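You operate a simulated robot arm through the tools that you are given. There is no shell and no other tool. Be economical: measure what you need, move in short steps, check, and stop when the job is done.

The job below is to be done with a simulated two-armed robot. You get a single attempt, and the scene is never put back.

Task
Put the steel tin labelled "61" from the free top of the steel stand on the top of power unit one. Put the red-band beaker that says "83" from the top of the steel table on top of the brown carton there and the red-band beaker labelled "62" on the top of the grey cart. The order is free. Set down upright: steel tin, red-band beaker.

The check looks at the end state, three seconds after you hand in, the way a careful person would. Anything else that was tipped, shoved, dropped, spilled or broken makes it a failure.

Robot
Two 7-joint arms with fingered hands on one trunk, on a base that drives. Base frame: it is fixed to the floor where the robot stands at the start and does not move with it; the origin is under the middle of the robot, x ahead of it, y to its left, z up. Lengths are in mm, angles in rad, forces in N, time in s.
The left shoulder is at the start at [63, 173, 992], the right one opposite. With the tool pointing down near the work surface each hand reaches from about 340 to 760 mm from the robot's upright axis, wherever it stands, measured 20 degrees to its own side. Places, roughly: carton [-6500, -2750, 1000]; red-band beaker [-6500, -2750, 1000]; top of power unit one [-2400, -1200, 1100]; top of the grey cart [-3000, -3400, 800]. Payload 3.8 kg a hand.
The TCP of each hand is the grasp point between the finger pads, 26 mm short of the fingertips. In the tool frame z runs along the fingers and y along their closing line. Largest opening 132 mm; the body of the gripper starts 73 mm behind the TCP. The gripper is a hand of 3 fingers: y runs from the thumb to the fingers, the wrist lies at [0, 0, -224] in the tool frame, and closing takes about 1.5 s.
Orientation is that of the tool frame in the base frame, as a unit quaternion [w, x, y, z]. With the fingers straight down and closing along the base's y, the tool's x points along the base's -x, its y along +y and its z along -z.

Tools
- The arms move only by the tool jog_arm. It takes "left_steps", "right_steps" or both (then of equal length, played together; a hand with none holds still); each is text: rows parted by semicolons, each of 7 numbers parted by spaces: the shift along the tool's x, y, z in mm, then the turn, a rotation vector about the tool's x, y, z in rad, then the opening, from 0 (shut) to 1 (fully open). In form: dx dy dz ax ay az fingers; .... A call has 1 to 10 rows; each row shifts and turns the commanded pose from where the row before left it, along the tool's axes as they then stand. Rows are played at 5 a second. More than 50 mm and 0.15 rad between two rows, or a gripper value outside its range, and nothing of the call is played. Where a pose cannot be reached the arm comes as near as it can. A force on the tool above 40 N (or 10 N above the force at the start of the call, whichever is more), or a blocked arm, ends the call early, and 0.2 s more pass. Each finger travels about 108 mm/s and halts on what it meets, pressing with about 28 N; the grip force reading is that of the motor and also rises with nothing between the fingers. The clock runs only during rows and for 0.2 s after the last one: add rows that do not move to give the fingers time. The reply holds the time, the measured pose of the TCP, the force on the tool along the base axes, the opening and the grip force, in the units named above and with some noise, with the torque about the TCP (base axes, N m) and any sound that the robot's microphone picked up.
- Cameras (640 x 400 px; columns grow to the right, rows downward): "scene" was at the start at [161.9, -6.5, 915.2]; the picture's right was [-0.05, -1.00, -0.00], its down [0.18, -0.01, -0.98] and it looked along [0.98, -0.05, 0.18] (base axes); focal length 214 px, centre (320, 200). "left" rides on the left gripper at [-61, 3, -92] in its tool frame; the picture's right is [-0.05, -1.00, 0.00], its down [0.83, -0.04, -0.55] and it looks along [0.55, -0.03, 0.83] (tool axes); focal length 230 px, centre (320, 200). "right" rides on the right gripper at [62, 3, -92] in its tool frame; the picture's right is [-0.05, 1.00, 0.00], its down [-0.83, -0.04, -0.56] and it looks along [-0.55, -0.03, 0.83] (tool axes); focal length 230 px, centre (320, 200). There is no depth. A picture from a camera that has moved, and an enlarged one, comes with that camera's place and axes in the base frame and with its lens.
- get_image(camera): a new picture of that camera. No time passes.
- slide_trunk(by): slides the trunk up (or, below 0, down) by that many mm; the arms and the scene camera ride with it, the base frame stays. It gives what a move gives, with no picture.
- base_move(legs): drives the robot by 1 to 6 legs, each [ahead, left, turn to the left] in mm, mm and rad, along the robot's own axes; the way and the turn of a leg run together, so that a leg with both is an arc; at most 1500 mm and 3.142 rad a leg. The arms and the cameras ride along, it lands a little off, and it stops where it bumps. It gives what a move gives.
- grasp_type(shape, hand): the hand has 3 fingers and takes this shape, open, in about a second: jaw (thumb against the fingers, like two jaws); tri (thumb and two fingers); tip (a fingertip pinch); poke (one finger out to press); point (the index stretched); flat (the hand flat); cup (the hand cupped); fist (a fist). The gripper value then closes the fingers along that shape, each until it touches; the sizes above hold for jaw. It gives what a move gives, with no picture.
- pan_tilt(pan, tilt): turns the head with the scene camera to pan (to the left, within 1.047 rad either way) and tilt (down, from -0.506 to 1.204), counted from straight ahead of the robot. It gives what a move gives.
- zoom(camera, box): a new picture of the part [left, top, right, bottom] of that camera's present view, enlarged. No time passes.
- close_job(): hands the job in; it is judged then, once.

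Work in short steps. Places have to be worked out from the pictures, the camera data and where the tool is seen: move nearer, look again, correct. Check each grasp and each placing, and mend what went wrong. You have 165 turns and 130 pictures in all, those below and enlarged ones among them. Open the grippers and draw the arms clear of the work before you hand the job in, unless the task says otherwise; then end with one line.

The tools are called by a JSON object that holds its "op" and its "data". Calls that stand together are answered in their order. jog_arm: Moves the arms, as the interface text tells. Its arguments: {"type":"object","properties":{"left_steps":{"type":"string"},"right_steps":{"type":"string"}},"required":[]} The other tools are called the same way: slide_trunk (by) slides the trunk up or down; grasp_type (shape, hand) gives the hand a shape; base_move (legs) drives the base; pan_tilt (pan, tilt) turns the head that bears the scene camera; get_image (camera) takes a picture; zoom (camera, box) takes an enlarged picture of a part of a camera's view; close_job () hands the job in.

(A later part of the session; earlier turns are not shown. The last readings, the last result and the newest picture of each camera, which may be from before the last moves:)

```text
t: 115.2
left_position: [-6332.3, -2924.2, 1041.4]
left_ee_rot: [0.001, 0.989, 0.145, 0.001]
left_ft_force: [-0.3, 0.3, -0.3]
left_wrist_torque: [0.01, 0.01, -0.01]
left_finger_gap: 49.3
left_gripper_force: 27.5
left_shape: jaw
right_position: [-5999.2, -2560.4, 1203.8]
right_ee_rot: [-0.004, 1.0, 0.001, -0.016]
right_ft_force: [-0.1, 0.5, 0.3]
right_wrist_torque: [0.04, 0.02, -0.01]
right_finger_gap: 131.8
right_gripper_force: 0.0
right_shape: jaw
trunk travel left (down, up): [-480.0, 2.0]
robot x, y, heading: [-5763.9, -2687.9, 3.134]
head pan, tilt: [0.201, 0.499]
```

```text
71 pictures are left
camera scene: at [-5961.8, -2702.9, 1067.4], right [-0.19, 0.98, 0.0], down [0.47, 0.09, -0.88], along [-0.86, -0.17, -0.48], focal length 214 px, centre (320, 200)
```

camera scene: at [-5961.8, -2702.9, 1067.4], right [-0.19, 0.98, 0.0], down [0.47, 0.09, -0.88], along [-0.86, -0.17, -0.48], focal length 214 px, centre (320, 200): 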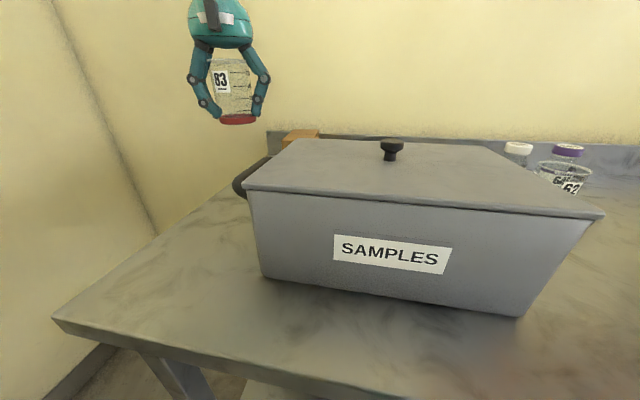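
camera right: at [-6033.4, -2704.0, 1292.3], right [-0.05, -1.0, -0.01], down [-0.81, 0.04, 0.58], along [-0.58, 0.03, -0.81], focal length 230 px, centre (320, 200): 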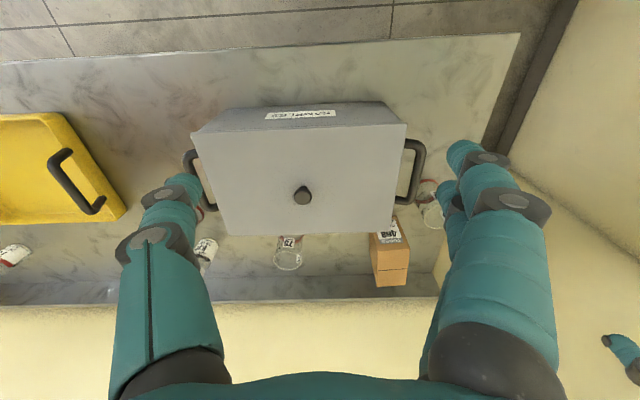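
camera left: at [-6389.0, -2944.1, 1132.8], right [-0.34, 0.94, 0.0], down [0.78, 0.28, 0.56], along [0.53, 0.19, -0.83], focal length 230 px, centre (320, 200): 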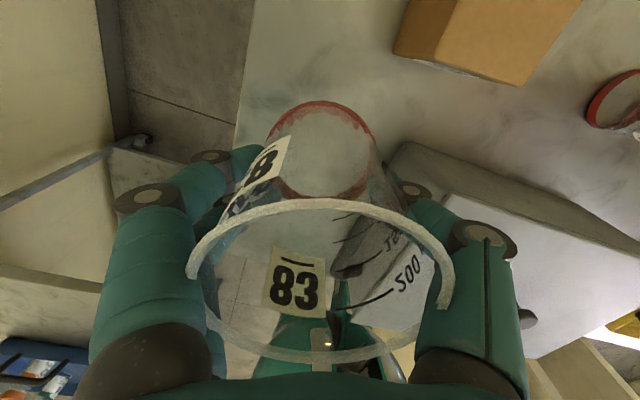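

Beaker 83 is lifted, its bottom at z≈994. The carton top's centre is about (-6472, -2846), so I move toward it at this height and see how far the arm reaches.

{"op": "jog_arm", "data": {"left_steps": "-21 -22.6 0 0 0 0 0.2;-21 -22.6 0 0 0 0 0.2;-21 -22.6 0 0 0 0 0.2;-21 -22.6 0 0 0 0 0.2;-21 -22.6 0 0 0 0 0.2;0 0 0 0 0 0 0.2;0 0 0 0 0 0 0.2"}}

{"op": "get_image", "data": {"camera": "left"}}

```text
t: 116.8
left_position: [-6406.9, -2864.3, 1038.4]
left_ee_rot: [0.0, 0.989, 0.145, 0.002]
left_ft_force: [-0.2, -0.2, -0.5]
left_wrist_torque: [-0.01, -0.02, -0.03]
left_finger_gap: 48.8
left_gripper_force: 28.0
left_shape: jaw
left hand out of reach, approached as far as the arm can: row 4, 5
right_position: [-5998.8, -2561.6, 1201.6]
right_ee_rot: [-0.005, 1.0, 0.002, -0.017]
right_ft_force: [-0.5, 0.4, -0.1]
right_wrist_torque: [-0.02, 0.02, 0.02]
right_finger_gap: 131.8
right_gripper_force: 0.2
right_shape: jaw
trunk travel left (down, up): [-480.0, 2.0]
robot x, y, heading: [-5766.6, -2689.8, 3.133]
head pan, tilt: [0.201, 0.499]
```

```text
70 pictures are left
camera left: at [-6464.4, -2884.6, 1130.5], right [-0.34, 0.94, 0.0], down [0.78, 0.28, 0.56], along [0.53, 0.19, -0.83], focal length 230 px, centre (320, 200)
```

left: 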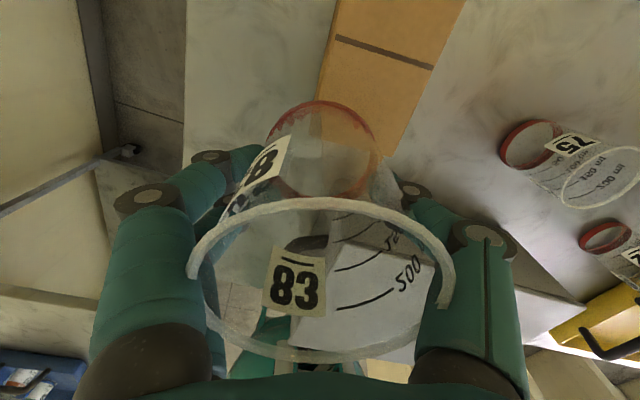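

The arm stops at x=-6407, 60 mm short. I use the same trick: move the hand to my left, then turn the body right by 0.5 rad to bring the shoulder forward.

{"op": "jog_arm", "data": {"left_steps": "8.4 42 -4 0 0 0 0.2;8.4 42 -4 0 0 0 0.2;8.4 42 -4 0 0 0 0.2;8.4 42 -4 0 0 0 0.2;8.4 42 -4 0 0 0 0.2;8.4 42 0 0 0 0 0.2;8.4 42 0 0 0 0 0.2;0 0 0 0 0 0 0.2"}}

{"op": "base_move", "data": {"legs": [[0, 0, -0.25], [0, 0, -0.25]]}}

{"op": "get_image", "data": {"camera": "left"}}

```text
t: 118.6
left_position: [-6267.9, -3127.7, 1057.7]
left_ee_rot: [0.001, 0.99, 0.144, 0.003]
left_ft_force: [-0.4, 0.4, -0.2]
left_wrist_torque: [0.05, -0.01, 0.0]
left_finger_gap: 48.8
left_gripper_force: 27.7
left_shape: jaw
right_position: [-5999.4, -2561.4, 1200.5]
right_ee_rot: [-0.004, 1.0, 0.002, -0.017]
right_ft_force: [0.0, -0.3, 0.1]
right_wrist_torque: [-0.01, -0.02, -0.03]
right_finger_gap: 132.1
right_gripper_force: 0.1
right_shape: jaw
trunk travel left (down, up): [-480.0, 2.0]
robot x, y, heading: [-5759.5, -2686.9, 3.132]
head pan, tilt: [0.201, 0.499]
```

```text
t: 120.7
left_position: [-6416.7, -2838.5, 1058.2]
left_ee_rot: [0.001, 0.995, -0.1, 0.002]
left_ft_force: [0.1, 0.3, -0.2]
left_wrist_torque: [-0.01, 0.02, -0.02]
left_finger_gap: 49.0
left_gripper_force: 27.9
left_shape: jaw
right_position: [-5912.0, -2466.2, 1202.9]
right_ee_rot: [-0.009, 0.97, -0.242, -0.014]
right_ft_force: [0.1, -0.3, -0.2]
right_wrist_torque: [0.02, 0.03, 0.01]
right_finger_gap: 132.0
right_gripper_force: 0.1
right_shape: jaw
trunk travel left (down, up): [-480.0, 2.0]
robot x, y, heading: [-5765.7, -2688.6, 2.635]
head pan, tilt: [0.201, 0.499]
```

```text
69 pictures are left
camera left: at [-6477.2, -2827.5, 1149.8], right [0.15, 0.99, 0.0], down [0.82, -0.12, 0.56], along [0.55, -0.08, -0.83], focal length 230 px, centre (320, 200)
```

left: 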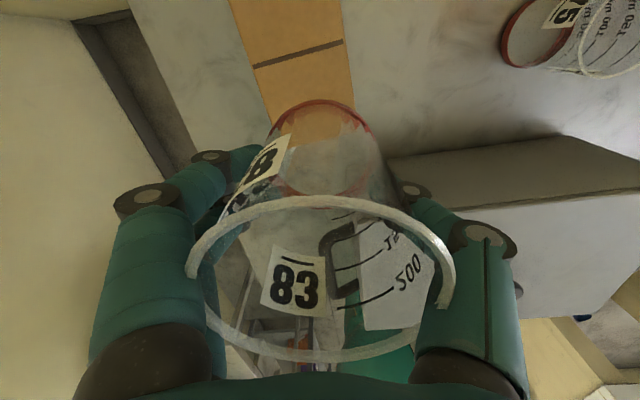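

The turn went well. The carton's centre line is y≈-2844 and the beaker's base now at about (-6422, -2834), so I move 50 mm further back over the carton.

{"op": "jog_arm", "data": {"left_steps": "-16 6 0 0 0 0 0.2;-16 6 0 0 0 0 0.2;-15.5 6 5 0 0 0 0.2;0 0 5 0 0 0 0.2;0 0 0 0 0 0 0.2;0 0 0 0 0 0 0.2"}}

{"op": "get_image", "data": {"camera": "left"}}

{"op": "pan_tilt", "data": {"pan": 0.5, "tilt": 0.3}}

{"op": "get_image", "data": {"camera": "scene"}}

```text
t: 122.1
left_position: [-6467.6, -2845.4, 1049.5]
left_ee_rot: [0.001, 0.995, -0.1, 0.001]
left_ft_force: [0.5, -0.1, -0.2]
left_wrist_torque: [0.01, 0.0, 0.0]
left_finger_gap: 48.7
left_gripper_force: 28.3
left_shape: jaw
right_position: [-5911.1, -2464.2, 1202.1]
right_ee_rot: [-0.008, 0.97, -0.243, -0.015]
right_ft_force: [-0.1, -0.2, 0.5]
right_wrist_torque: [-0.02, -0.04, -0.02]
right_finger_gap: 131.9
right_gripper_force: 0.1
right_shape: jaw
trunk travel left (down, up): [-480.0, 2.0]
robot x, y, heading: [-5761.9, -2684.0, 2.637]
head pan, tilt: [0.201, 0.499]
```

```text
68 pictures are left
camera left: at [-6527.6, -2835.0, 1140.3], right [0.15, 0.99, 0.0], down [0.82, -0.12, 0.56], along [0.55, -0.08, -0.83], focal length 230 px, centre (320, 200)
```

left: 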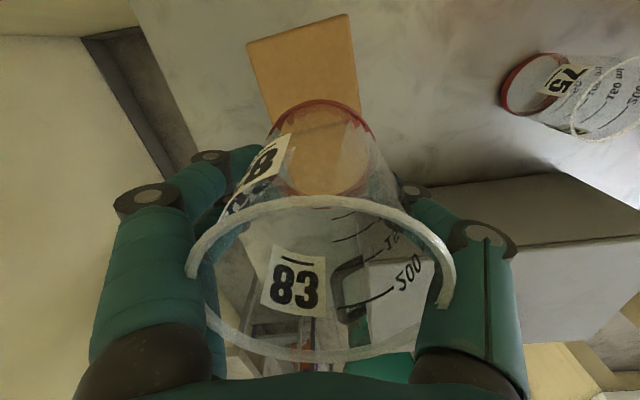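

```text
t: 122.9
left_position: [-6468.3, -2845.0, 1047.8]
left_ee_rot: [0.001, 0.995, -0.1, 0.001]
left_ft_force: [0.0, 0.3, -0.5]
left_wrist_torque: [-0.02, -0.02, 0.01]
left_finger_gap: 48.7
left_gripper_force: 28.2
left_shape: jaw
right_position: [-5911.0, -2466.1, 1201.7]
right_ee_rot: [-0.008, 0.97, -0.241, -0.014]
right_ft_force: [-1.0, 0.3, 1.3]
right_wrist_torque: [0.01, -0.02, -0.01]
right_finger_gap: 132.0
right_gripper_force: 0.1
right_shape: jaw
trunk travel left (down, up): [-480.0, 2.0]
robot x, y, heading: [-5765.9, -2688.9, 2.64]
head pan, tilt: [0.499, 0.3]
```

```text
67 pictures are left
camera scene: at [-5952.4, -2634.2, 1085.9], right [0.0, 1.0, 0.0], down [0.3, 0.0, -0.96], along [-0.96, 0.0, -0.3], focal length 214 px, centre (320, 200)
```

scene: 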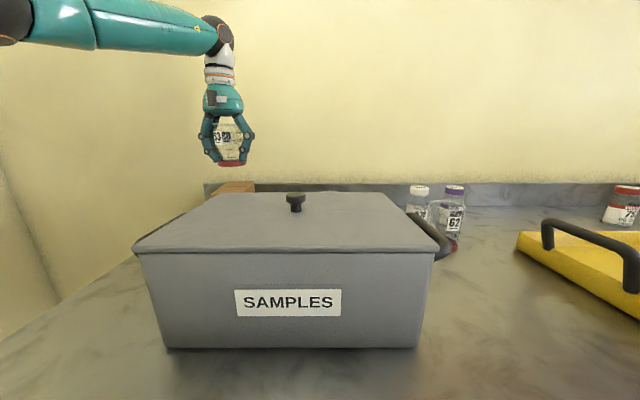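

The beaker is about 4 mm off the carton's centre line; I correct and lower to a few millimetres above the carton.

{"op": "jog_arm", "data": {"left_steps": "0 4 10 0 0 0 0.2;0 0 10 0 0 0 0.2;0 0 8 0 0 0 0.2;0 0 6 0 0 0 0.2;0 0 0 0 0 0 0.2"}}

{"op": "get_image", "data": {"camera": "left"}}

{"op": "zoom", "data": {"camera": "scene", "box": [180, 80, 300, 220]}}

```text
t: 124.1
left_position: [-6466.8, -2847.7, 1013.0]
left_ee_rot: [0.0, 0.995, -0.1, 0.001]
left_ft_force: [0.5, 0.0, -0.3]
left_wrist_torque: [-0.01, 0.02, -0.02]
left_finger_gap: 48.8
left_gripper_force: 27.7
left_shape: jaw
right_position: [-5911.7, -2465.6, 1201.9]
right_ee_rot: [-0.009, 0.97, -0.242, -0.016]
right_ft_force: [-0.9, 0.2, 0.5]
right_wrist_torque: [-0.03, 0.0, -0.02]
right_finger_gap: 131.7
right_gripper_force: 0.1
right_shape: jaw
trunk travel left (down, up): [-480.0, 2.0]
robot x, y, heading: [-5766.8, -2685.6, 2.643]
head pan, tilt: [0.499, 0.3]
```

```text
66 pictures are left
camera left: at [-6527.7, -2838.9, 1105.8], right [0.15, 0.99, 0.0], down [0.82, -0.12, 0.56], along [0.55, -0.08, -0.83], focal length 230 px, centre (320, 200)
```

left: 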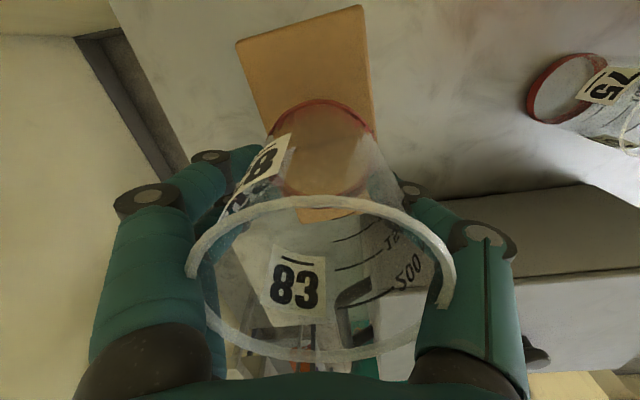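

```text
2.86 times, centred on (240, 150) of scene
camera zoom: at [-5952.4, -2634.3, 1085.9], right [0.0, 1.0, 0.0], down [0.3, 0.0, -0.96], along [-0.96, 0.0, -0.3], focal length 613 px, centre (549, 343)
```

zoom: 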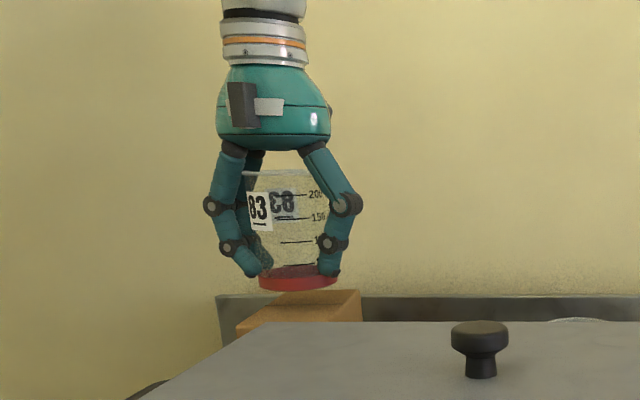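

Beaker is centred on the carton (x -6473, y within 4 mm). I lower in small steps until contact.

{"op": "jog_arm", "data": {"left_steps": "0 0 3 0 0 0 0.2;0 0 2 0 0 0 0.2;0 0 2 0 0 0 0.2;0 0 0 0 0 0 0.2"}}

```text
t: 125.1
left_position: [-6467.4, -2848.0, 1005.6]
left_ee_rot: [0.001, 0.995, -0.101, 0.001]
left_ft_force: [-0.1, -0.6, -1.1]
left_wrist_torque: [0.0, -0.02, 0.0]
left_finger_gap: 48.6
left_gripper_force: 28.4
left_shape: jaw
right_position: [-5910.3, -2464.1, 1201.9]
right_ee_rot: [-0.009, 0.97, -0.241, -0.014]
right_ft_force: [-0.3, 0.3, 1.0]
right_wrist_torque: [0.04, 0.03, -0.01]
right_finger_gap: 132.1
right_gripper_force: 0.0
right_shape: jaw
trunk travel left (down, up): [-480.0, 2.0]
robot x, y, heading: [-5766.0, -2687.0, 2.635]
head pan, tilt: [0.499, 0.3]
```

{"op": "jog_arm", "data": {"left_steps": "0 0 2 0 0 0 0.2;0 0 1 0 0 0 0.2;0 0 1 0 0 0 0.2;0 0 0 0 0 0 0.2"}}

{"op": "zoom", "data": {"camera": "scene", "box": [180, 80, 300, 220]}}

```text
t: 126.1
left_position: [-6468.0, -2848.9, 1002.4]
left_ee_rot: [0.001, 0.995, -0.101, 0.002]
left_ft_force: [0.2, -0.2, 0.0]
left_wrist_torque: [0.01, 0.0, -0.01]
left_finger_gap: 49.3
left_gripper_force: 27.9
left_shape: jaw
right_position: [-5911.5, -2466.0, 1202.9]
right_ee_rot: [-0.008, 0.97, -0.242, -0.015]
right_ft_force: [0.6, 0.3, 0.4]
right_wrist_torque: [0.01, -0.01, -0.02]
right_finger_gap: 131.8
right_gripper_force: 0.0
right_shape: jaw
trunk travel left (down, up): [-480.0, 2.0]
robot x, y, heading: [-5763.9, -2689.7, 2.64]
head pan, tilt: [0.499, 0.3]
```

```text
2.86 times, centred on (240, 150) of scene
camera zoom: at [-5952.4, -2634.3, 1085.9], right [0.0, 1.0, 0.0], down [0.3, 0.0, -0.96], along [-0.96, 0.0, -0.3], focal length 613 px, centre (549, 343)
```

zoom: 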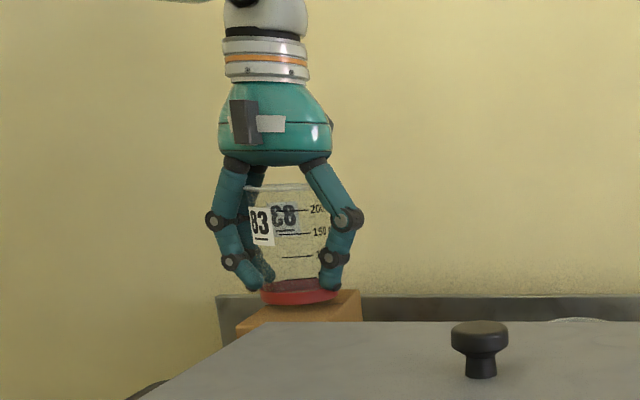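

No contact force yet; I go on with 1.5 mm steps.

{"op": "jog_arm", "data": {"left_steps": "0 0 1.5 0 0 0 0.2;0 0 1.5 0 0 0 0.2;0 0 1.5 0 0 0 0.2;0 0 0 0 0 0 0.2"}}

```text
t: 127.1
left_position: [-6468.2, -2851.3, 998.0]
left_ee_rot: [0.001, 0.995, -0.1, 0.001]
left_ft_force: [-0.6, -0.3, -0.2]
left_wrist_torque: [0.01, -0.02, 0.01]
left_finger_gap: 49.2
left_gripper_force: 27.1
left_shape: jaw
right_position: [-5911.1, -2464.8, 1202.0]
right_ee_rot: [-0.008, 0.97, -0.243, -0.016]
right_ft_force: [0.2, 0.7, -0.2]
right_wrist_torque: [0.02, 0.01, -0.03]
right_finger_gap: 131.7
right_gripper_force: 0.1
right_shape: jaw
trunk travel left (down, up): [-480.0, 2.0]
robot x, y, heading: [-5763.1, -2682.1, 2.641]
head pan, tilt: [0.499, 0.3]
```

{"op": "jog_arm", "data": {"left_steps": "0 0 1.5 0 0 0 0.2;0 0 1.5 0 0 0 0.2;0 0 1 0 0 0 0.2;0 0 0 0 0 0 0.2"}}

{"op": "get_image", "data": {"camera": "left"}}

{"op": "zoom", "data": {"camera": "scene", "box": [210, 130, 270, 200]}}

```text
t: 128.1
left_position: [-6467.4, -2849.2, 995.0]
left_ee_rot: [0.001, 0.995, -0.1, 0.001]
left_ft_force: [0.3, 0.0, 3.8]
left_wrist_torque: [-0.1, -0.04, 0.0]
left_finger_gap: 49.0
left_gripper_force: 28.5
left_shape: jaw
right_position: [-5912.5, -2464.9, 1203.9]
right_ee_rot: [-0.007, 0.97, -0.242, -0.016]
right_ft_force: [0.0, -0.2, 0.5]
right_wrist_torque: [-0.01, 0.02, 0.0]
right_finger_gap: 131.8
right_gripper_force: 0.1
right_shape: jaw
trunk travel left (down, up): [-480.0, 2.0]
robot x, y, heading: [-5765.1, -2685.3, 2.64]
head pan, tilt: [0.499, 0.3]
```

```text
63 pictures are left
camera left: at [-6527.8, -2839.6, 1087.7], right [0.15, 0.99, 0.0], down [0.82, -0.12, 0.56], along [0.55, -0.08, -0.83], focal length 230 px, centre (320, 200)
```

left: 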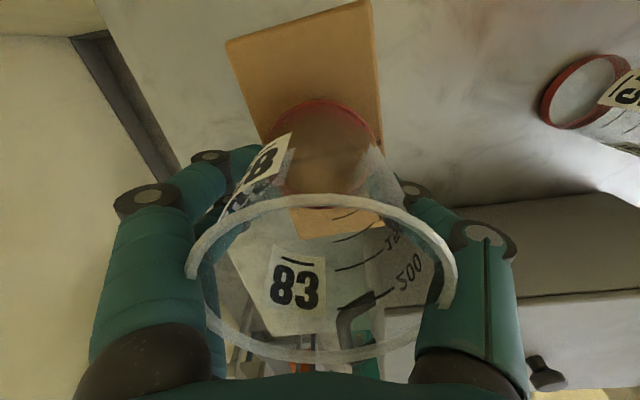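

```text
5.71 times, centred on (240, 165) of scene
camera zoom: at [-5952.0, -2634.2, 1086.1], right [0.0, 1.0, 0.0], down [0.3, 0.0, -0.96], along [-0.96, 0.0, -0.3], focal length 1226 px, centre (777, 400)
```

zoom: 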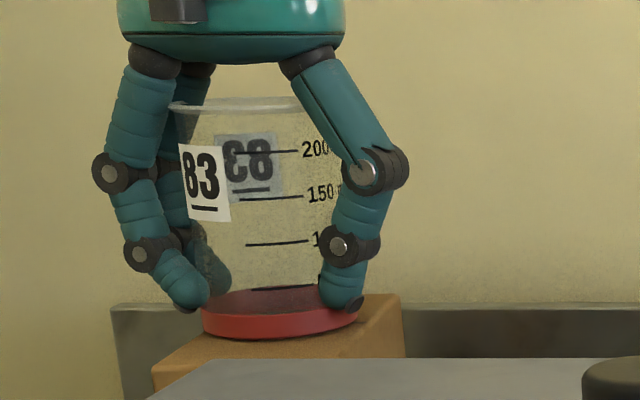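

Contact at about +4 N, and the base covers the carton's width evenly. I open the fingers gently in stages.

{"op": "jog_arm", "data": {"left_steps": "0 0 0 0 0 0 0.4;0 0 0 0 0 0 0.5;0 0 0 0 0 0 0.6;0 0 0 0 0 0 0.75;0 0 0 0 0 0 0.75;0 0 0 0 0 0 0.75"}}

{"op": "get_image", "data": {"camera": "left"}}

```text
t: 129.5
left_position: [-6467.7, -2849.5, 995.1]
left_ee_rot: [0.001, 0.995, -0.101, 0.002]
left_ft_force: [-0.2, -0.3, 0.6]
left_wrist_torque: [0.0, -0.01, 0.0]
left_finger_gap: 98.7
left_gripper_force: 0.0
left_shape: jaw
right_position: [-5911.0, -2465.7, 1201.9]
right_ee_rot: [-0.008, 0.97, -0.243, -0.015]
right_ft_force: [-0.7, -0.1, 0.2]
right_wrist_torque: [0.02, -0.01, -0.01]
right_finger_gap: 132.0
right_gripper_force: 0.1
right_shape: jaw
trunk travel left (down, up): [-480.0, 2.0]
robot x, y, heading: [-5762.6, -2684.7, 2.64]
head pan, tilt: [0.499, 0.3]
```

```text
61 pictures are left
camera left: at [-6528.0, -2839.6, 1086.8], right [0.15, 0.99, 0.0], down [0.82, -0.12, 0.56], along [0.55, -0.08, -0.83], focal length 230 px, centre (320, 200)
```

left: 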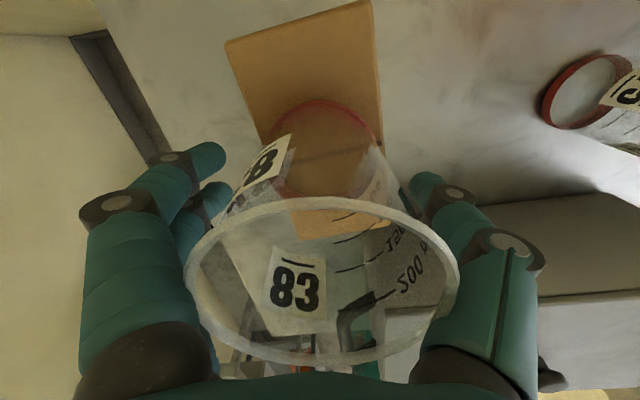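

Released without moving anything. I raise the hand straight up, clear of the rim.

{"op": "jog_arm", "data": {"left_steps": "0 0 -15 0 0 0 0.75;0 0 -25 0 0 0 0.75;0 0 -30 0 0 0 0.75;0 0 -30 0 0 0 0.75;0 0 -20 0 0 0 0.75;0 0 0 0 0 0 0.75"}}

{"op": "get_image", "data": {"camera": "scene"}}

{"op": "get_image", "data": {"camera": "left"}}

```text
t: 130.9
left_position: [-6469.7, -2848.9, 1113.9]
left_ee_rot: [0.0, 0.995, -0.1, 0.002]
left_ft_force: [0.5, -0.1, 0.0]
left_wrist_torque: [0.0, 0.02, 0.01]
left_finger_gap: 98.7
left_gripper_force: 0.0
left_shape: jaw
right_position: [-5912.7, -2465.0, 1202.1]
right_ee_rot: [-0.008, 0.97, -0.242, -0.015]
right_ft_force: [0.3, 0.2, -0.1]
right_wrist_torque: [-0.01, -0.01, 0.0]
right_finger_gap: 131.9
right_gripper_force: 0.1
right_shape: jaw
trunk travel left (down, up): [-480.0, 2.0]
robot x, y, heading: [-5765.2, -2685.0, 2.639]
head pan, tilt: [0.499, 0.3]
```

```text
60 pictures are left
camera scene: at [-5952.5, -2634.4, 1085.9], right [0.0, 1.0, 0.0], down [0.3, 0.0, -0.96], along [-0.96, 0.0, -0.3], focal length 214 px, centre (320, 200)
```

scene: 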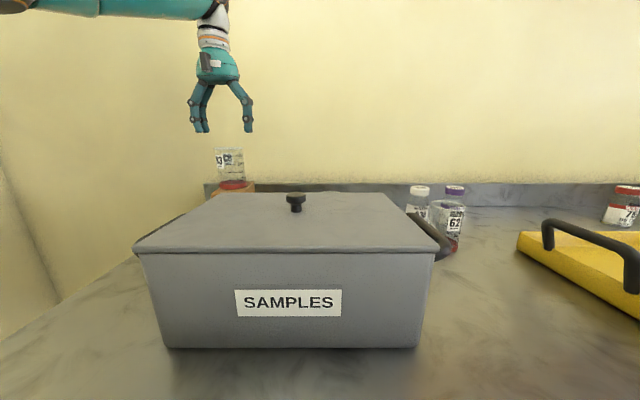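

```text
59 pictures are left
camera left: at [-6528.9, -2839.5, 1205.7], right [0.15, 0.99, 0.0], down [0.82, -0.12, 0.56], along [0.55, -0.08, -0.83], focal length 230 px, centre (320, 200)
```

left: 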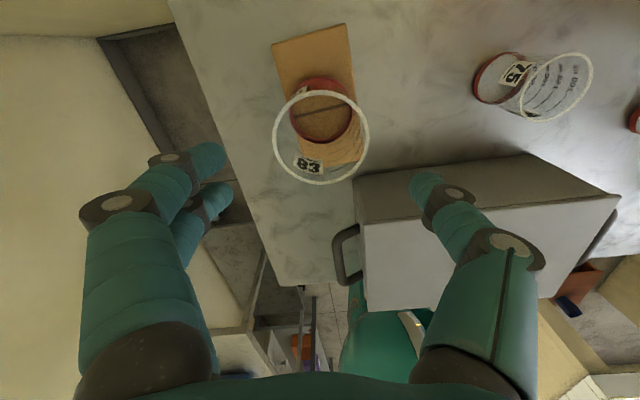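

Beaker 83 stands upright on the carton. For beaker 62 I keep this posture and drive about 490 mm to the right (with the left hand high above the pan), backing off 60 mm.

{"op": "jog_arm", "data": {"left_steps": "0 0 -20 0 0 0 0.85;0 0 -20 0 0 0 0.85;0 0 0 0 0 0 0.85"}}

{"op": "base_move", "data": {"legs": [[-50, -25, 0], [236, -430, 0]]}}

{"op": "get_image", "data": {"camera": "left"}}

{"op": "get_image", "data": {"camera": "scene"}}

```text
t: 131.7
left_position: [-6467.7, -2849.2, 1153.0]
left_ee_rot: [0.001, 0.995, -0.101, 0.002]
left_ft_force: [-0.6, -0.1, -0.3]
left_wrist_torque: [0.0, -0.02, 0.02]
left_finger_gap: 112.0
left_gripper_force: 0.0
left_shape: jaw
right_position: [-5911.4, -2465.0, 1203.0]
right_ee_rot: [-0.008, 0.97, -0.242, -0.016]
right_ft_force: [-0.3, -0.1, -0.7]
right_wrist_torque: [-0.02, 0.02, 0.01]
right_finger_gap: 131.9
right_gripper_force: 0.0
right_shape: jaw
trunk travel left (down, up): [-480.0, 2.0]
robot x, y, heading: [-5768.7, -2684.2, 2.639]
head pan, tilt: [0.499, 0.3]
```

```text
t: 135.1
left_position: [-6411.4, -2364.1, 1154.0]
left_ee_rot: [0.001, 0.995, -0.102, 0.002]
left_ft_force: [0.5, -0.2, 0.5]
left_wrist_torque: [-0.03, 0.01, 0.0]
left_finger_gap: 112.0
left_gripper_force: 0.1
left_shape: jaw
right_position: [-5854.4, -1982.5, 1203.6]
right_ee_rot: [-0.008, 0.969, -0.245, -0.016]
right_ft_force: [0.9, 0.1, -0.9]
right_wrist_torque: [0.02, 0.0, -0.02]
right_finger_gap: 131.8
right_gripper_force: 0.1
right_shape: jaw
trunk travel left (down, up): [-480.0, 2.0]
robot x, y, heading: [-5707.9, -2206.0, 2.632]
head pan, tilt: [0.499, 0.3]
```

```text
58 pictures are left
camera left: at [-6472.2, -2354.1, 1245.6], right [0.15, 0.99, 0.0], down [0.82, -0.13, 0.56], along [0.55, -0.09, -0.83], focal length 230 px, centre (320, 200)
```

left: 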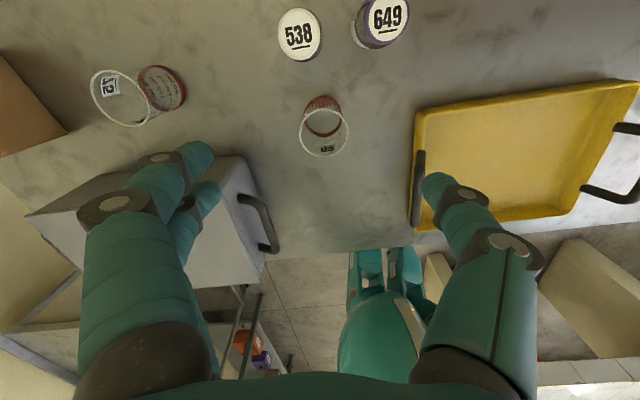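

```text
57 pictures are left
camera scene: at [-5895.5, -2151.7, 1086.0], right [0.01, 1.0, 0.0], down [0.3, 0.0, -0.96], along [-0.96, 0.01, -0.3], focal length 214 px, centre (320, 200)
```

scene: 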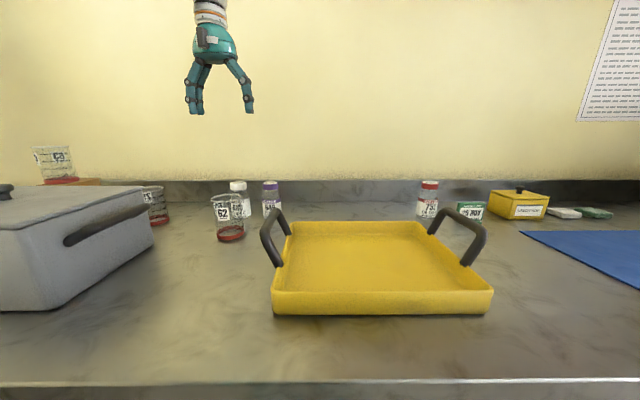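

Beaker 62 reads to (-6372, -2365) in both rim and base, and its neighbours are over 80 mm away. I align and lower to just above its rim.

{"op": "jog_arm", "data": {"left_steps": "38 -7 0 0 0 0 0.85;0 0 40 0 0 0 0.85;0 0 40 0 0 0 0.85;0 0 40 0 0 0 0.85;0 0 40 0 0 0 0.85;0 0 20 0 0 0 0.85;0 0 0 0 0 0 0.85"}}

{"op": "get_image", "data": {"camera": "left"}}

{"op": "get_image", "data": {"camera": "scene"}}

```text
t: 136.7
left_position: [-6373.8, -2364.3, 972.7]
left_ee_rot: [0.001, 0.995, -0.103, 0.002]
left_ft_force: [-0.5, -0.8, 0.7]
left_wrist_torque: [0.02, -0.02, -0.02]
left_finger_gap: 112.1
left_gripper_force: 0.1
left_shape: jaw
right_position: [-5854.9, -1982.6, 1202.8]
right_ee_rot: [-0.008, 0.97, -0.244, -0.016]
right_ft_force: [0.1, 0.3, -0.1]
right_wrist_torque: [0.02, 0.03, 0.0]
right_finger_gap: 131.9
right_gripper_force: 0.0
right_shape: jaw
trunk travel left (down, up): [-480.0, 2.0]
robot x, y, heading: [-5709.2, -2206.2, 2.638]
head pan, tilt: [0.499, 0.3]
```

```text
56 pictures are left
camera left: at [-6433.8, -2354.6, 1065.5], right [0.15, 0.99, 0.0], down [0.82, -0.13, 0.56], along [0.55, -0.09, -0.83], focal length 230 px, centre (320, 200)
```

left: 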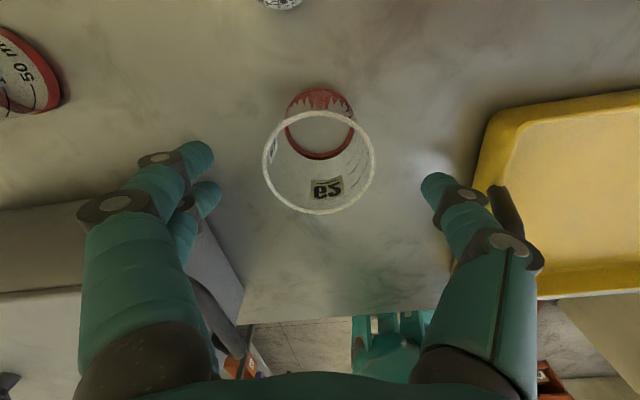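

```text
55 pictures are left
camera scene: at [-5895.5, -2151.6, 1086.0], right [0.01, 1.0, 0.0], down [0.3, 0.0, -0.96], along [-0.96, 0.01, -0.3], focal length 214 px, centre (320, 200)
```

scene: 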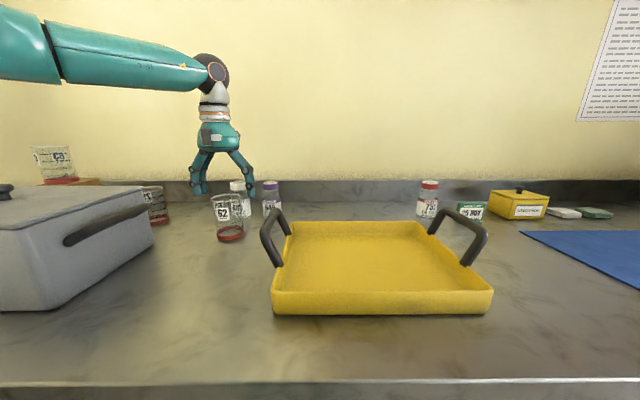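

Exactly centred; nothing lies beneath the fingertips. I descend to z≈887, close, and check.

{"op": "jog_arm", "data": {"left_steps": "0 0 28 0 0 0 0.85;0 0 28 0 0 0 0.85;0 0 29 0 0 0 0.85;0 0 0 0 0 0 0.85;0 0 0 0 0 0 0.4;0 0 0 0 0 0 0.2;0 0 0 0 0 0 0.2;0 0 0 0 0 0 0.2;0 0 0 0 0 0 0.2"}}

{"op": "get_image", "data": {"camera": "scene"}}

```text
t: 138.7
left_position: [-6373.1, -2365.7, 887.8]
left_ee_rot: [0.002, 0.995, -0.103, 0.001]
left_ft_force: [0.1, -0.2, 0.4]
left_wrist_torque: [-0.01, 0.0, 0.0]
left_finger_gap: 51.1
left_gripper_force: 28.5
left_shape: jaw
right_position: [-5854.2, -1983.9, 1202.2]
right_ee_rot: [-0.008, 0.97, -0.244, -0.015]
right_ft_force: [0.5, -0.2, -0.1]
right_wrist_torque: [-0.03, 0.0, -0.01]
right_finger_gap: 132.1
right_gripper_force: 0.1
right_shape: jaw
trunk travel left (down, up): [-480.0, 2.0]
robot x, y, heading: [-5706.6, -2203.9, 2.636]
head pan, tilt: [0.499, 0.3]
```

```text
54 pictures are left
camera scene: at [-5895.6, -2151.7, 1085.9], right [0.01, 1.0, 0.0], down [0.3, 0.0, -0.96], along [-0.96, 0.01, -0.3], focal length 214 px, centre (320, 200)
```

scene: 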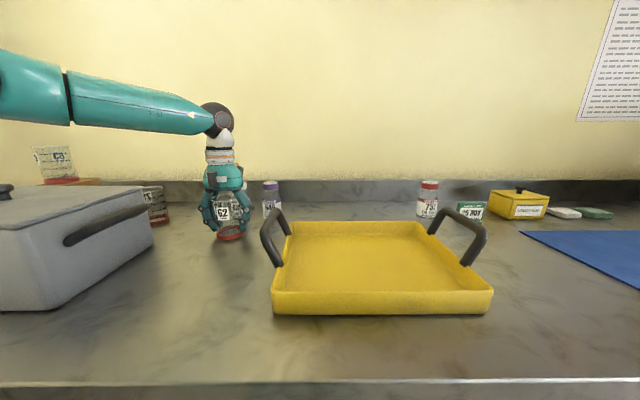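

Beaker 62 is gripped (gap 51 mm, 28 N). I lift it slowly by about 200 mm.

{"op": "jog_arm", "data": {"left_steps": "0 0 -10 0 0 0 0.2;0 0 -20 0 0 0 0.2;0 0 -25 0 0 0 0.2;0 0 -30 0 0 0 0.2;0 0 -30 0 0 0 0.2;0 0 -30 0 0 0 0.2;0 0 -30 0 0 0 0.2;0 0 -25 0 0 0 0.2;0 0 0 0 0 0 0.2"}}

{"op": "get_image", "data": {"camera": "scene"}}

```text
t: 140.7
left_position: [-6374.4, -2366.1, 1090.1]
left_ee_rot: [0.001, 0.995, -0.103, 0.003]
left_ft_force: [-0.2, -0.5, -0.3]
left_wrist_torque: [0.02, 0.01, 0.0]
left_finger_gap: 50.9
left_gripper_force: 27.7
left_shape: jaw
right_position: [-5855.3, -1984.6, 1202.3]
right_ee_rot: [-0.008, 0.969, -0.245, -0.015]
right_ft_force: [0.7, 0.2, -0.1]
right_wrist_torque: [-0.01, -0.01, 0.0]
right_finger_gap: 132.1
right_gripper_force: 0.0
right_shape: jaw
trunk travel left (down, up): [-480.0, 2.0]
robot x, y, heading: [-5705.6, -2204.7, 2.632]
head pan, tilt: [0.499, 0.3]
```

```text
53 pictures are left
camera scene: at [-5895.7, -2151.8, 1085.9], right [0.01, 1.0, 0.0], down [0.3, 0.0, -0.96], along [-0.96, 0.01, -0.3], focal length 214 px, centre (320, 200)
```

scene: 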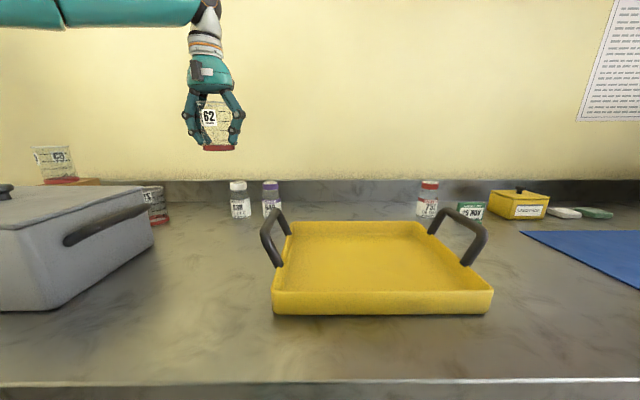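

Beaker 62 is up and the bottles are untouched. I back away from the table, fold the hand in close, then turn to face the cart's side (-y).

{"op": "base_move", "data": {"legs": [[-400, 0, 0]]}}

{"op": "jog_arm", "data": {"left_steps": "28 -39 0 0 0 0 0.2;28 -39 0 0 0 0 0.2;28 -39 0 0 0 0 0.2;28 -39 0 0 0 0 0.2;28 -39 0 0 0 0 0.2;28 -39 0 0 0 0 0.2;28 -37 0 0 0 0 0.2;0 0 0 0 0 0 0.2"}}

{"op": "base_move", "data": {"legs": [[0, 0, 1.04], [0, 0, 1.04]]}}

{"op": "pan_tilt", "data": {"pan": 0.9, "tilt": 0.2}}

{"op": "get_image", "data": {"camera": "scene"}}

```text
t: 143.2
left_position: [-6027.6, -2557.0, 1088.5]
left_ee_rot: [0.001, 0.995, -0.104, 0.002]
left_ft_force: [-0.1, 0.3, -0.7]
left_wrist_torque: [0.0, 0.0, -0.02]
left_finger_gap: 50.9
left_gripper_force: 27.9
left_shape: jaw
right_position: [-5507.4, -2175.4, 1202.4]
right_ee_rot: [-0.008, 0.969, -0.245, -0.015]
right_ft_force: [0.5, 0.3, 0.0]
right_wrist_torque: [-0.01, 0.01, -0.02]
right_finger_gap: 132.1
right_gripper_force: 0.0
right_shape: jaw
trunk travel left (down, up): [-480.0, 2.0]
robot x, y, heading: [-5360.3, -2398.5, 2.635]
head pan, tilt: [0.499, 0.3]
```

```text
t: 145.0
left_position: [-5779.5, -2329.6, 1090.3]
left_ee_rot: [0.001, 0.995, -0.104, 0.002]
left_ft_force: [0.8, -0.7, 0.1]
left_wrist_torque: [-0.01, -0.02, 0.01]
left_finger_gap: 50.5
left_gripper_force: 27.8
left_shape: jaw
right_position: [-5508.7, -2175.2, 1202.0]
right_ee_rot: [-0.008, 0.969, -0.245, -0.014]
right_ft_force: [0.0, 0.4, 0.0]
right_wrist_torque: [0.01, -0.01, -0.01]
right_finger_gap: 132.0
right_gripper_force: 0.0
right_shape: jaw
trunk travel left (down, up): [-480.0, 2.0]
robot x, y, heading: [-5360.3, -2396.7, 2.635]
head pan, tilt: [0.499, 0.3]
```

```text
t: 150.7
left_position: [-5212.5, -2792.7, 1090.6]
left_ee_rot: [-0.002, 0.592, 0.806, 0.001]
left_ft_force: [0.0, -0.3, -0.3]
left_wrist_torque: [0.01, 0.02, -0.03]
left_finger_gap: 50.7
left_gripper_force: 27.9
left_shape: jaw
right_position: [-5481.4, -2632.3, 1202.0]
right_ee_rot: [0.008, 0.701, 0.713, -0.015]
right_ft_force: [-0.4, -0.3, 1.1]
right_wrist_torque: [-0.02, -0.02, -0.03]
right_finger_gap: 131.5
right_gripper_force: 0.1
right_shape: jaw
trunk travel left (down, up): [-480.0, 2.0]
robot x, y, heading: [-5359.7, -2396.5, -1.567]
head pan, tilt: [0.499, 0.3]
```

```text
t: 151.5
left_position: [-5213.8, -2793.2, 1091.1]
left_ee_rot: [0.0, 0.591, 0.806, 0.001]
left_ft_force: [0.4, 0.4, -0.2]
left_wrist_torque: [0.01, 0.0, 0.0]
left_finger_gap: 50.5
left_gripper_force: 27.6
left_shape: jaw
right_position: [-5481.5, -2632.2, 1202.4]
right_ee_rot: [0.01, 0.701, 0.713, -0.014]
right_ft_force: [0.3, 0.0, 0.3]
right_wrist_torque: [0.0, 0.02, 0.01]
right_finger_gap: 131.7
right_gripper_force: 0.1
right_shape: jaw
trunk travel left (down, up): [-480.0, 2.0]
robot x, y, heading: [-5360.0, -2397.0, -1.57]
head pan, tilt: [0.901, 0.201]
```

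```text
52 pictures are left
camera scene: at [-5287.8, -2563.2, 1095.2], right [-0.62, -0.79, 0.0], down [-0.16, 0.12, -0.98], along [0.77, -0.61, -0.2], focal length 214 px, centre (320, 200)
```

scene: 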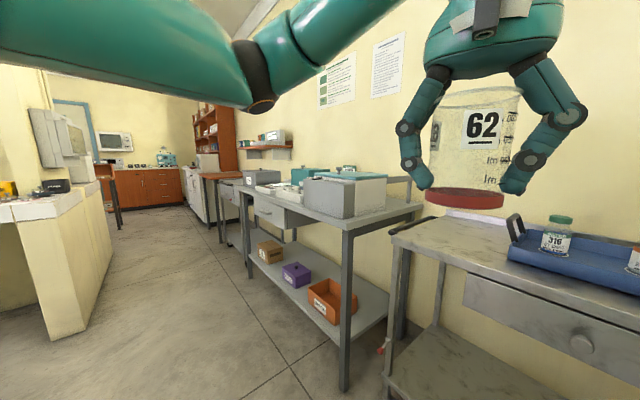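

The aisle is clear. I drive sideways (my left is +x) along y≈-2680 to the cart.

{"op": "base_move", "data": {"legs": [[270, 0, 0], [0, 1150, 0], [0, 1100, 0]]}}

{"op": "pan_tilt", "data": {"pan": 0.0, "tilt": 0.4}}

{"op": "get_image", "data": {"camera": "scene"}}

```text
t: 164.2
left_position: [-2951.1, -3033.4, 1089.2]
left_ee_rot: [-0.001, 0.592, 0.806, 0.001]
left_ft_force: [0.0, -0.1, -0.1]
left_wrist_torque: [-0.02, 0.01, 0.02]
left_finger_gap: 50.6
left_gripper_force: 28.0
left_shape: jaw
right_position: [-3219.2, -2873.9, 1202.8]
right_ee_rot: [0.009, 0.701, 0.713, -0.015]
right_ft_force: [0.7, -0.2, 0.0]
right_wrist_torque: [-0.02, 0.03, 0.03]
right_finger_gap: 131.7
right_gripper_force: 0.1
right_shape: jaw
trunk travel left (down, up): [-480.0, 2.0]
robot x, y, heading: [-3100.8, -2635.4, -1.563]
head pan, tilt: [0.901, 0.201]
```

```text
t: 165.4
left_position: [-2951.3, -3034.2, 1090.9]
left_ee_rot: [-0.001, 0.591, 0.806, 0.002]
left_ft_force: [-0.9, 0.5, 0.0]
left_wrist_torque: [0.01, 0.02, 0.0]
left_finger_gap: 50.4
left_gripper_force: 28.4
left_shape: jaw
right_position: [-3219.5, -2872.3, 1202.9]
right_ee_rot: [0.009, 0.701, 0.713, -0.014]
right_ft_force: [-0.1, 0.3, 0.8]
right_wrist_torque: [0.04, 0.03, 0.01]
right_finger_gap: 132.0
right_gripper_force: 0.1
right_shape: jaw
trunk travel left (down, up): [-480.0, 2.0]
robot x, y, heading: [-3100.2, -2637.4, -1.56]
head pan, tilt: [0.0, 0.4]
```

```text
51 pictures are left
camera scene: at [-3098.0, -2839.5, 1076.7], right [-1.0, -0.01, 0.0], down [0.0, 0.39, -0.92], along [0.0, -0.92, -0.39], focal length 214 px, centre (320, 200)
```

scene: 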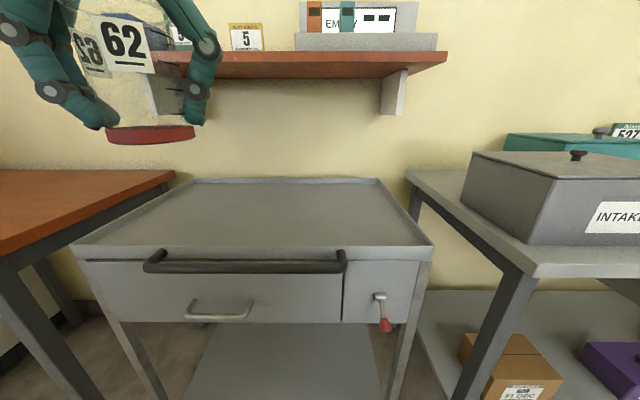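

The cart top is an empty shallow tray, centred at x≈-2960, with its front edge at y≈-3237 and a wall shelf well behind. I drive 210 mm ahead so the hand comes over its front.

{"op": "base_move", "data": {"legs": [[205, 0, 0]]}}

{"op": "pan_tilt", "data": {"pan": 0.2, "tilt": 0.6}}

{"op": "get_image", "data": {"camera": "scene"}}

{"op": "get_image", "data": {"camera": "left"}}

```text
t: 167.0
left_position: [-2952.2, -3241.7, 1090.2]
left_ee_rot: [-0.002, 0.592, 0.806, 0.002]
left_ft_force: [-1.2, -1.0, -1.0]
left_wrist_torque: [0.01, -0.01, 0.02]
left_finger_gap: 50.8
left_gripper_force: 27.6
left_shape: jaw
right_position: [-3219.3, -3081.3, 1202.9]
right_ee_rot: [0.011, 0.702, 0.712, -0.015]
right_ft_force: [-0.2, -0.3, 0.2]
right_wrist_torque: [0.04, 0.03, 0.0]
right_finger_gap: 132.0
right_gripper_force: 0.1
right_shape: jaw
trunk travel left (down, up): [-480.0, 2.0]
robot x, y, heading: [-3096.8, -2844.6, -1.566]
head pan, tilt: [0.0, 0.4]
```

```text
t: 167.7
left_position: [-2950.0, -3242.5, 1090.9]
left_ee_rot: [-0.001, 0.591, 0.806, 0.001]
left_ft_force: [0.3, 1.0, -0.3]
left_wrist_torque: [-0.01, -0.01, 0.04]
left_finger_gap: 50.8
left_gripper_force: 28.3
left_shape: jaw
right_position: [-3218.9, -3080.2, 1203.1]
right_ee_rot: [0.009, 0.701, 0.713, -0.014]
right_ft_force: [0.6, -0.3, -0.4]
right_wrist_torque: [-0.02, 0.02, 0.02]
right_finger_gap: 131.8
right_gripper_force: 0.0
right_shape: jaw
trunk travel left (down, up): [-480.0, 2.0]
robot x, y, heading: [-3097.6, -2843.9, -1.569]
head pan, tilt: [0.201, 0.6]
```

```text
50 pictures are left
camera scene: at [-3080.1, -3041.2, 1058.4], right [-0.98, -0.2, 0.0], down [-0.11, 0.55, -0.83], along [0.17, -0.81, -0.56], focal length 214 px, centre (320, 200)
```

scene: 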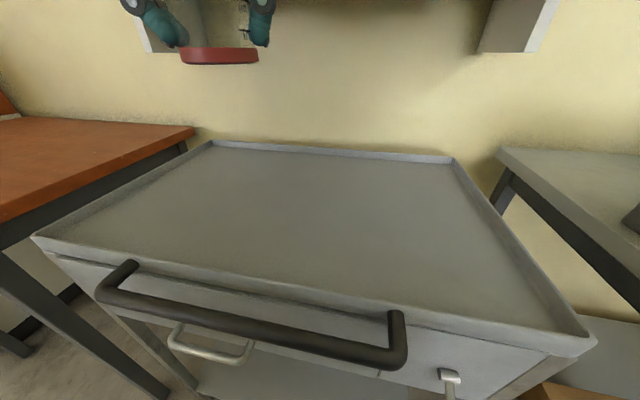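

```text
49 pictures are left
camera left: at [-2928.3, -3299.6, 1181.8], right [-0.94, -0.35, 0.0], down [-0.29, 0.78, 0.56], along [-0.19, 0.52, -0.83], focal length 230 px, centre (320, 200)
```

left: 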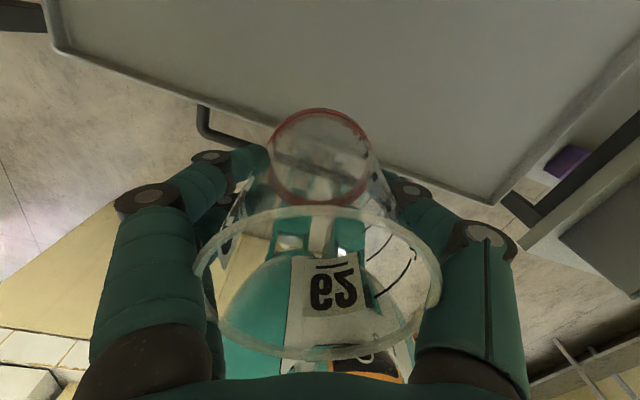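

Triangulation gives the cart rim at z≈826, front y≈-3187, x from -3320 to -2610. I reach to (-2955, -3370) and lower to z≈905.

{"op": "jog_arm", "data": {"left_steps": "-30 -11 0 0 0 0 0.2;-30 -11 0 0 0 0 0.2;-30 -11 0 0 0 0 0.2;-30 -11 0 0 0 0 0.2;0 0 35 0 0 0 0.2;0 0 40 0 0 0 0.2;0 0 40 0 0 0 0.2;0 0 40 0 0 0 0.2;0 0 30 0 0 0 0.2;0 0 0 0 0 0 0.2"}}

{"op": "get_image", "data": {"camera": "scene"}}

{"op": "get_image", "data": {"camera": "left"}}

```text
t: 168.6
left_position: [-2957.1, -3335.1, 1089.8]
left_ee_rot: [-0.003, 0.591, 0.806, 0.011]
left_ft_force: [5.6, 26.1, 5.6]
left_wrist_torque: [-3.32, 0.56, 1.1]
left_finger_gap: 50.6
left_gripper_force: 27.8
left_shape: jaw
right_position: [-3218.7, -3080.7, 1202.9]
right_ee_rot: [0.01, 0.701, 0.713, -0.015]
right_ft_force: [0.0, 0.0, 0.1]
right_wrist_torque: [0.04, 0.0, 0.04]
right_finger_gap: 131.9
right_gripper_force: 0.1
right_shape: jaw
trunk travel left (down, up): [-480.0, 2.0]
robot x, y, heading: [-3102.2, -2842.8, -1.569]
head pan, tilt: [0.201, 0.6]
stopped in row 4 (left hand): the force on the tool passed its limit (the readings are from after the stop); the commanded pose is now the measured one
```

```text
48 pictures are left
camera scene: at [-3079.8, -3039.7, 1058.7], right [-0.98, -0.2, 0.0], down [-0.11, 0.55, -0.83], along [0.17, -0.81, -0.56], focal length 214 px, centre (320, 200)
```

scene: 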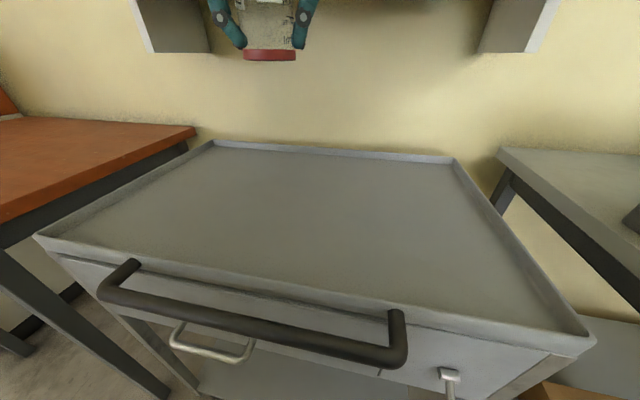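

```text
47 pictures are left
camera left: at [-2934.5, -3394.3, 1181.1], right [-0.94, -0.35, -0.02], down [-0.3, 0.77, 0.57], along [-0.19, 0.54, -0.82], focal length 230 px, centre (320, 200)
```

left: 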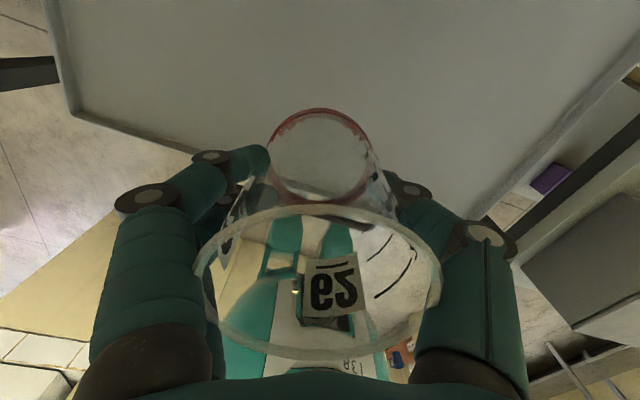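

The hand's front touched the wall shelf at about y=-3400 (26 N), so I back off at once and will place nearer the cart's front edge.

{"op": "jog_arm", "data": {"left_steps": "15 5 0 0 0 0 0.2;25 8 0 0 0 0 0.2;0 0 0 0 0 0 0.2"}}

{"op": "pan_tilt", "data": {"pan": 0.2, "tilt": -0.1}}

{"op": "get_image", "data": {"camera": "scene"}}

```text
t: 169.4
left_position: [-2957.5, -3296.8, 1089.2]
left_ee_rot: [-0.004, 0.592, 0.806, 0.012]
left_ft_force: [-1.2, 0.0, -1.0]
left_wrist_torque: [0.02, 0.03, 0.01]
left_finger_gap: 50.4
left_gripper_force: 28.4
left_shape: jaw
right_position: [-3218.1, -3080.9, 1201.5]
right_ee_rot: [0.009, 0.701, 0.713, -0.015]
right_ft_force: [-0.5, -0.7, 0.7]
right_wrist_torque: [-0.03, 0.0, -0.01]
right_finger_gap: 131.5
right_gripper_force: 0.0
right_shape: jaw
trunk travel left (down, up): [-480.0, 2.0]
robot x, y, heading: [-3098.6, -2842.7, -1.568]
head pan, tilt: [0.201, 0.6]
```

```text
t: 170.5
left_position: [-2957.6, -3296.5, 1089.6]
left_ee_rot: [-0.003, 0.591, 0.806, 0.011]
left_ft_force: [-0.9, 0.3, -0.6]
left_wrist_torque: [-0.01, 0.03, 0.04]
left_finger_gap: 50.7
left_gripper_force: 28.1
left_shape: jaw
right_position: [-3218.7, -3082.1, 1202.0]
right_ee_rot: [0.008, 0.702, 0.712, -0.015]
right_ft_force: [0.0, -0.2, 0.0]
right_wrist_torque: [-0.04, 0.0, 0.03]
right_finger_gap: 131.8
right_gripper_force: 0.1
right_shape: jaw
trunk travel left (down, up): [-480.0, 2.0]
robot x, y, heading: [-3096.2, -2847.5, -1.565]
head pan, tilt: [0.201, -0.099]
```

```text
46 pictures are left
camera scene: at [-3080.1, -3039.8, 1122.4], right [-0.98, -0.2, 0.0], down [0.02, -0.1, -1.0], along [0.2, -0.97, 0.1], focal length 214 px, centre (320, 200)
```

scene: 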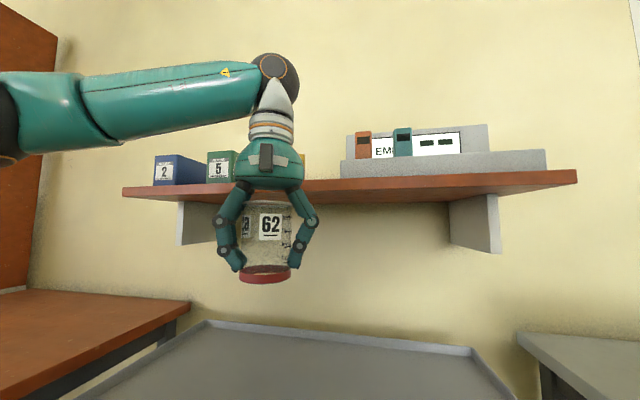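

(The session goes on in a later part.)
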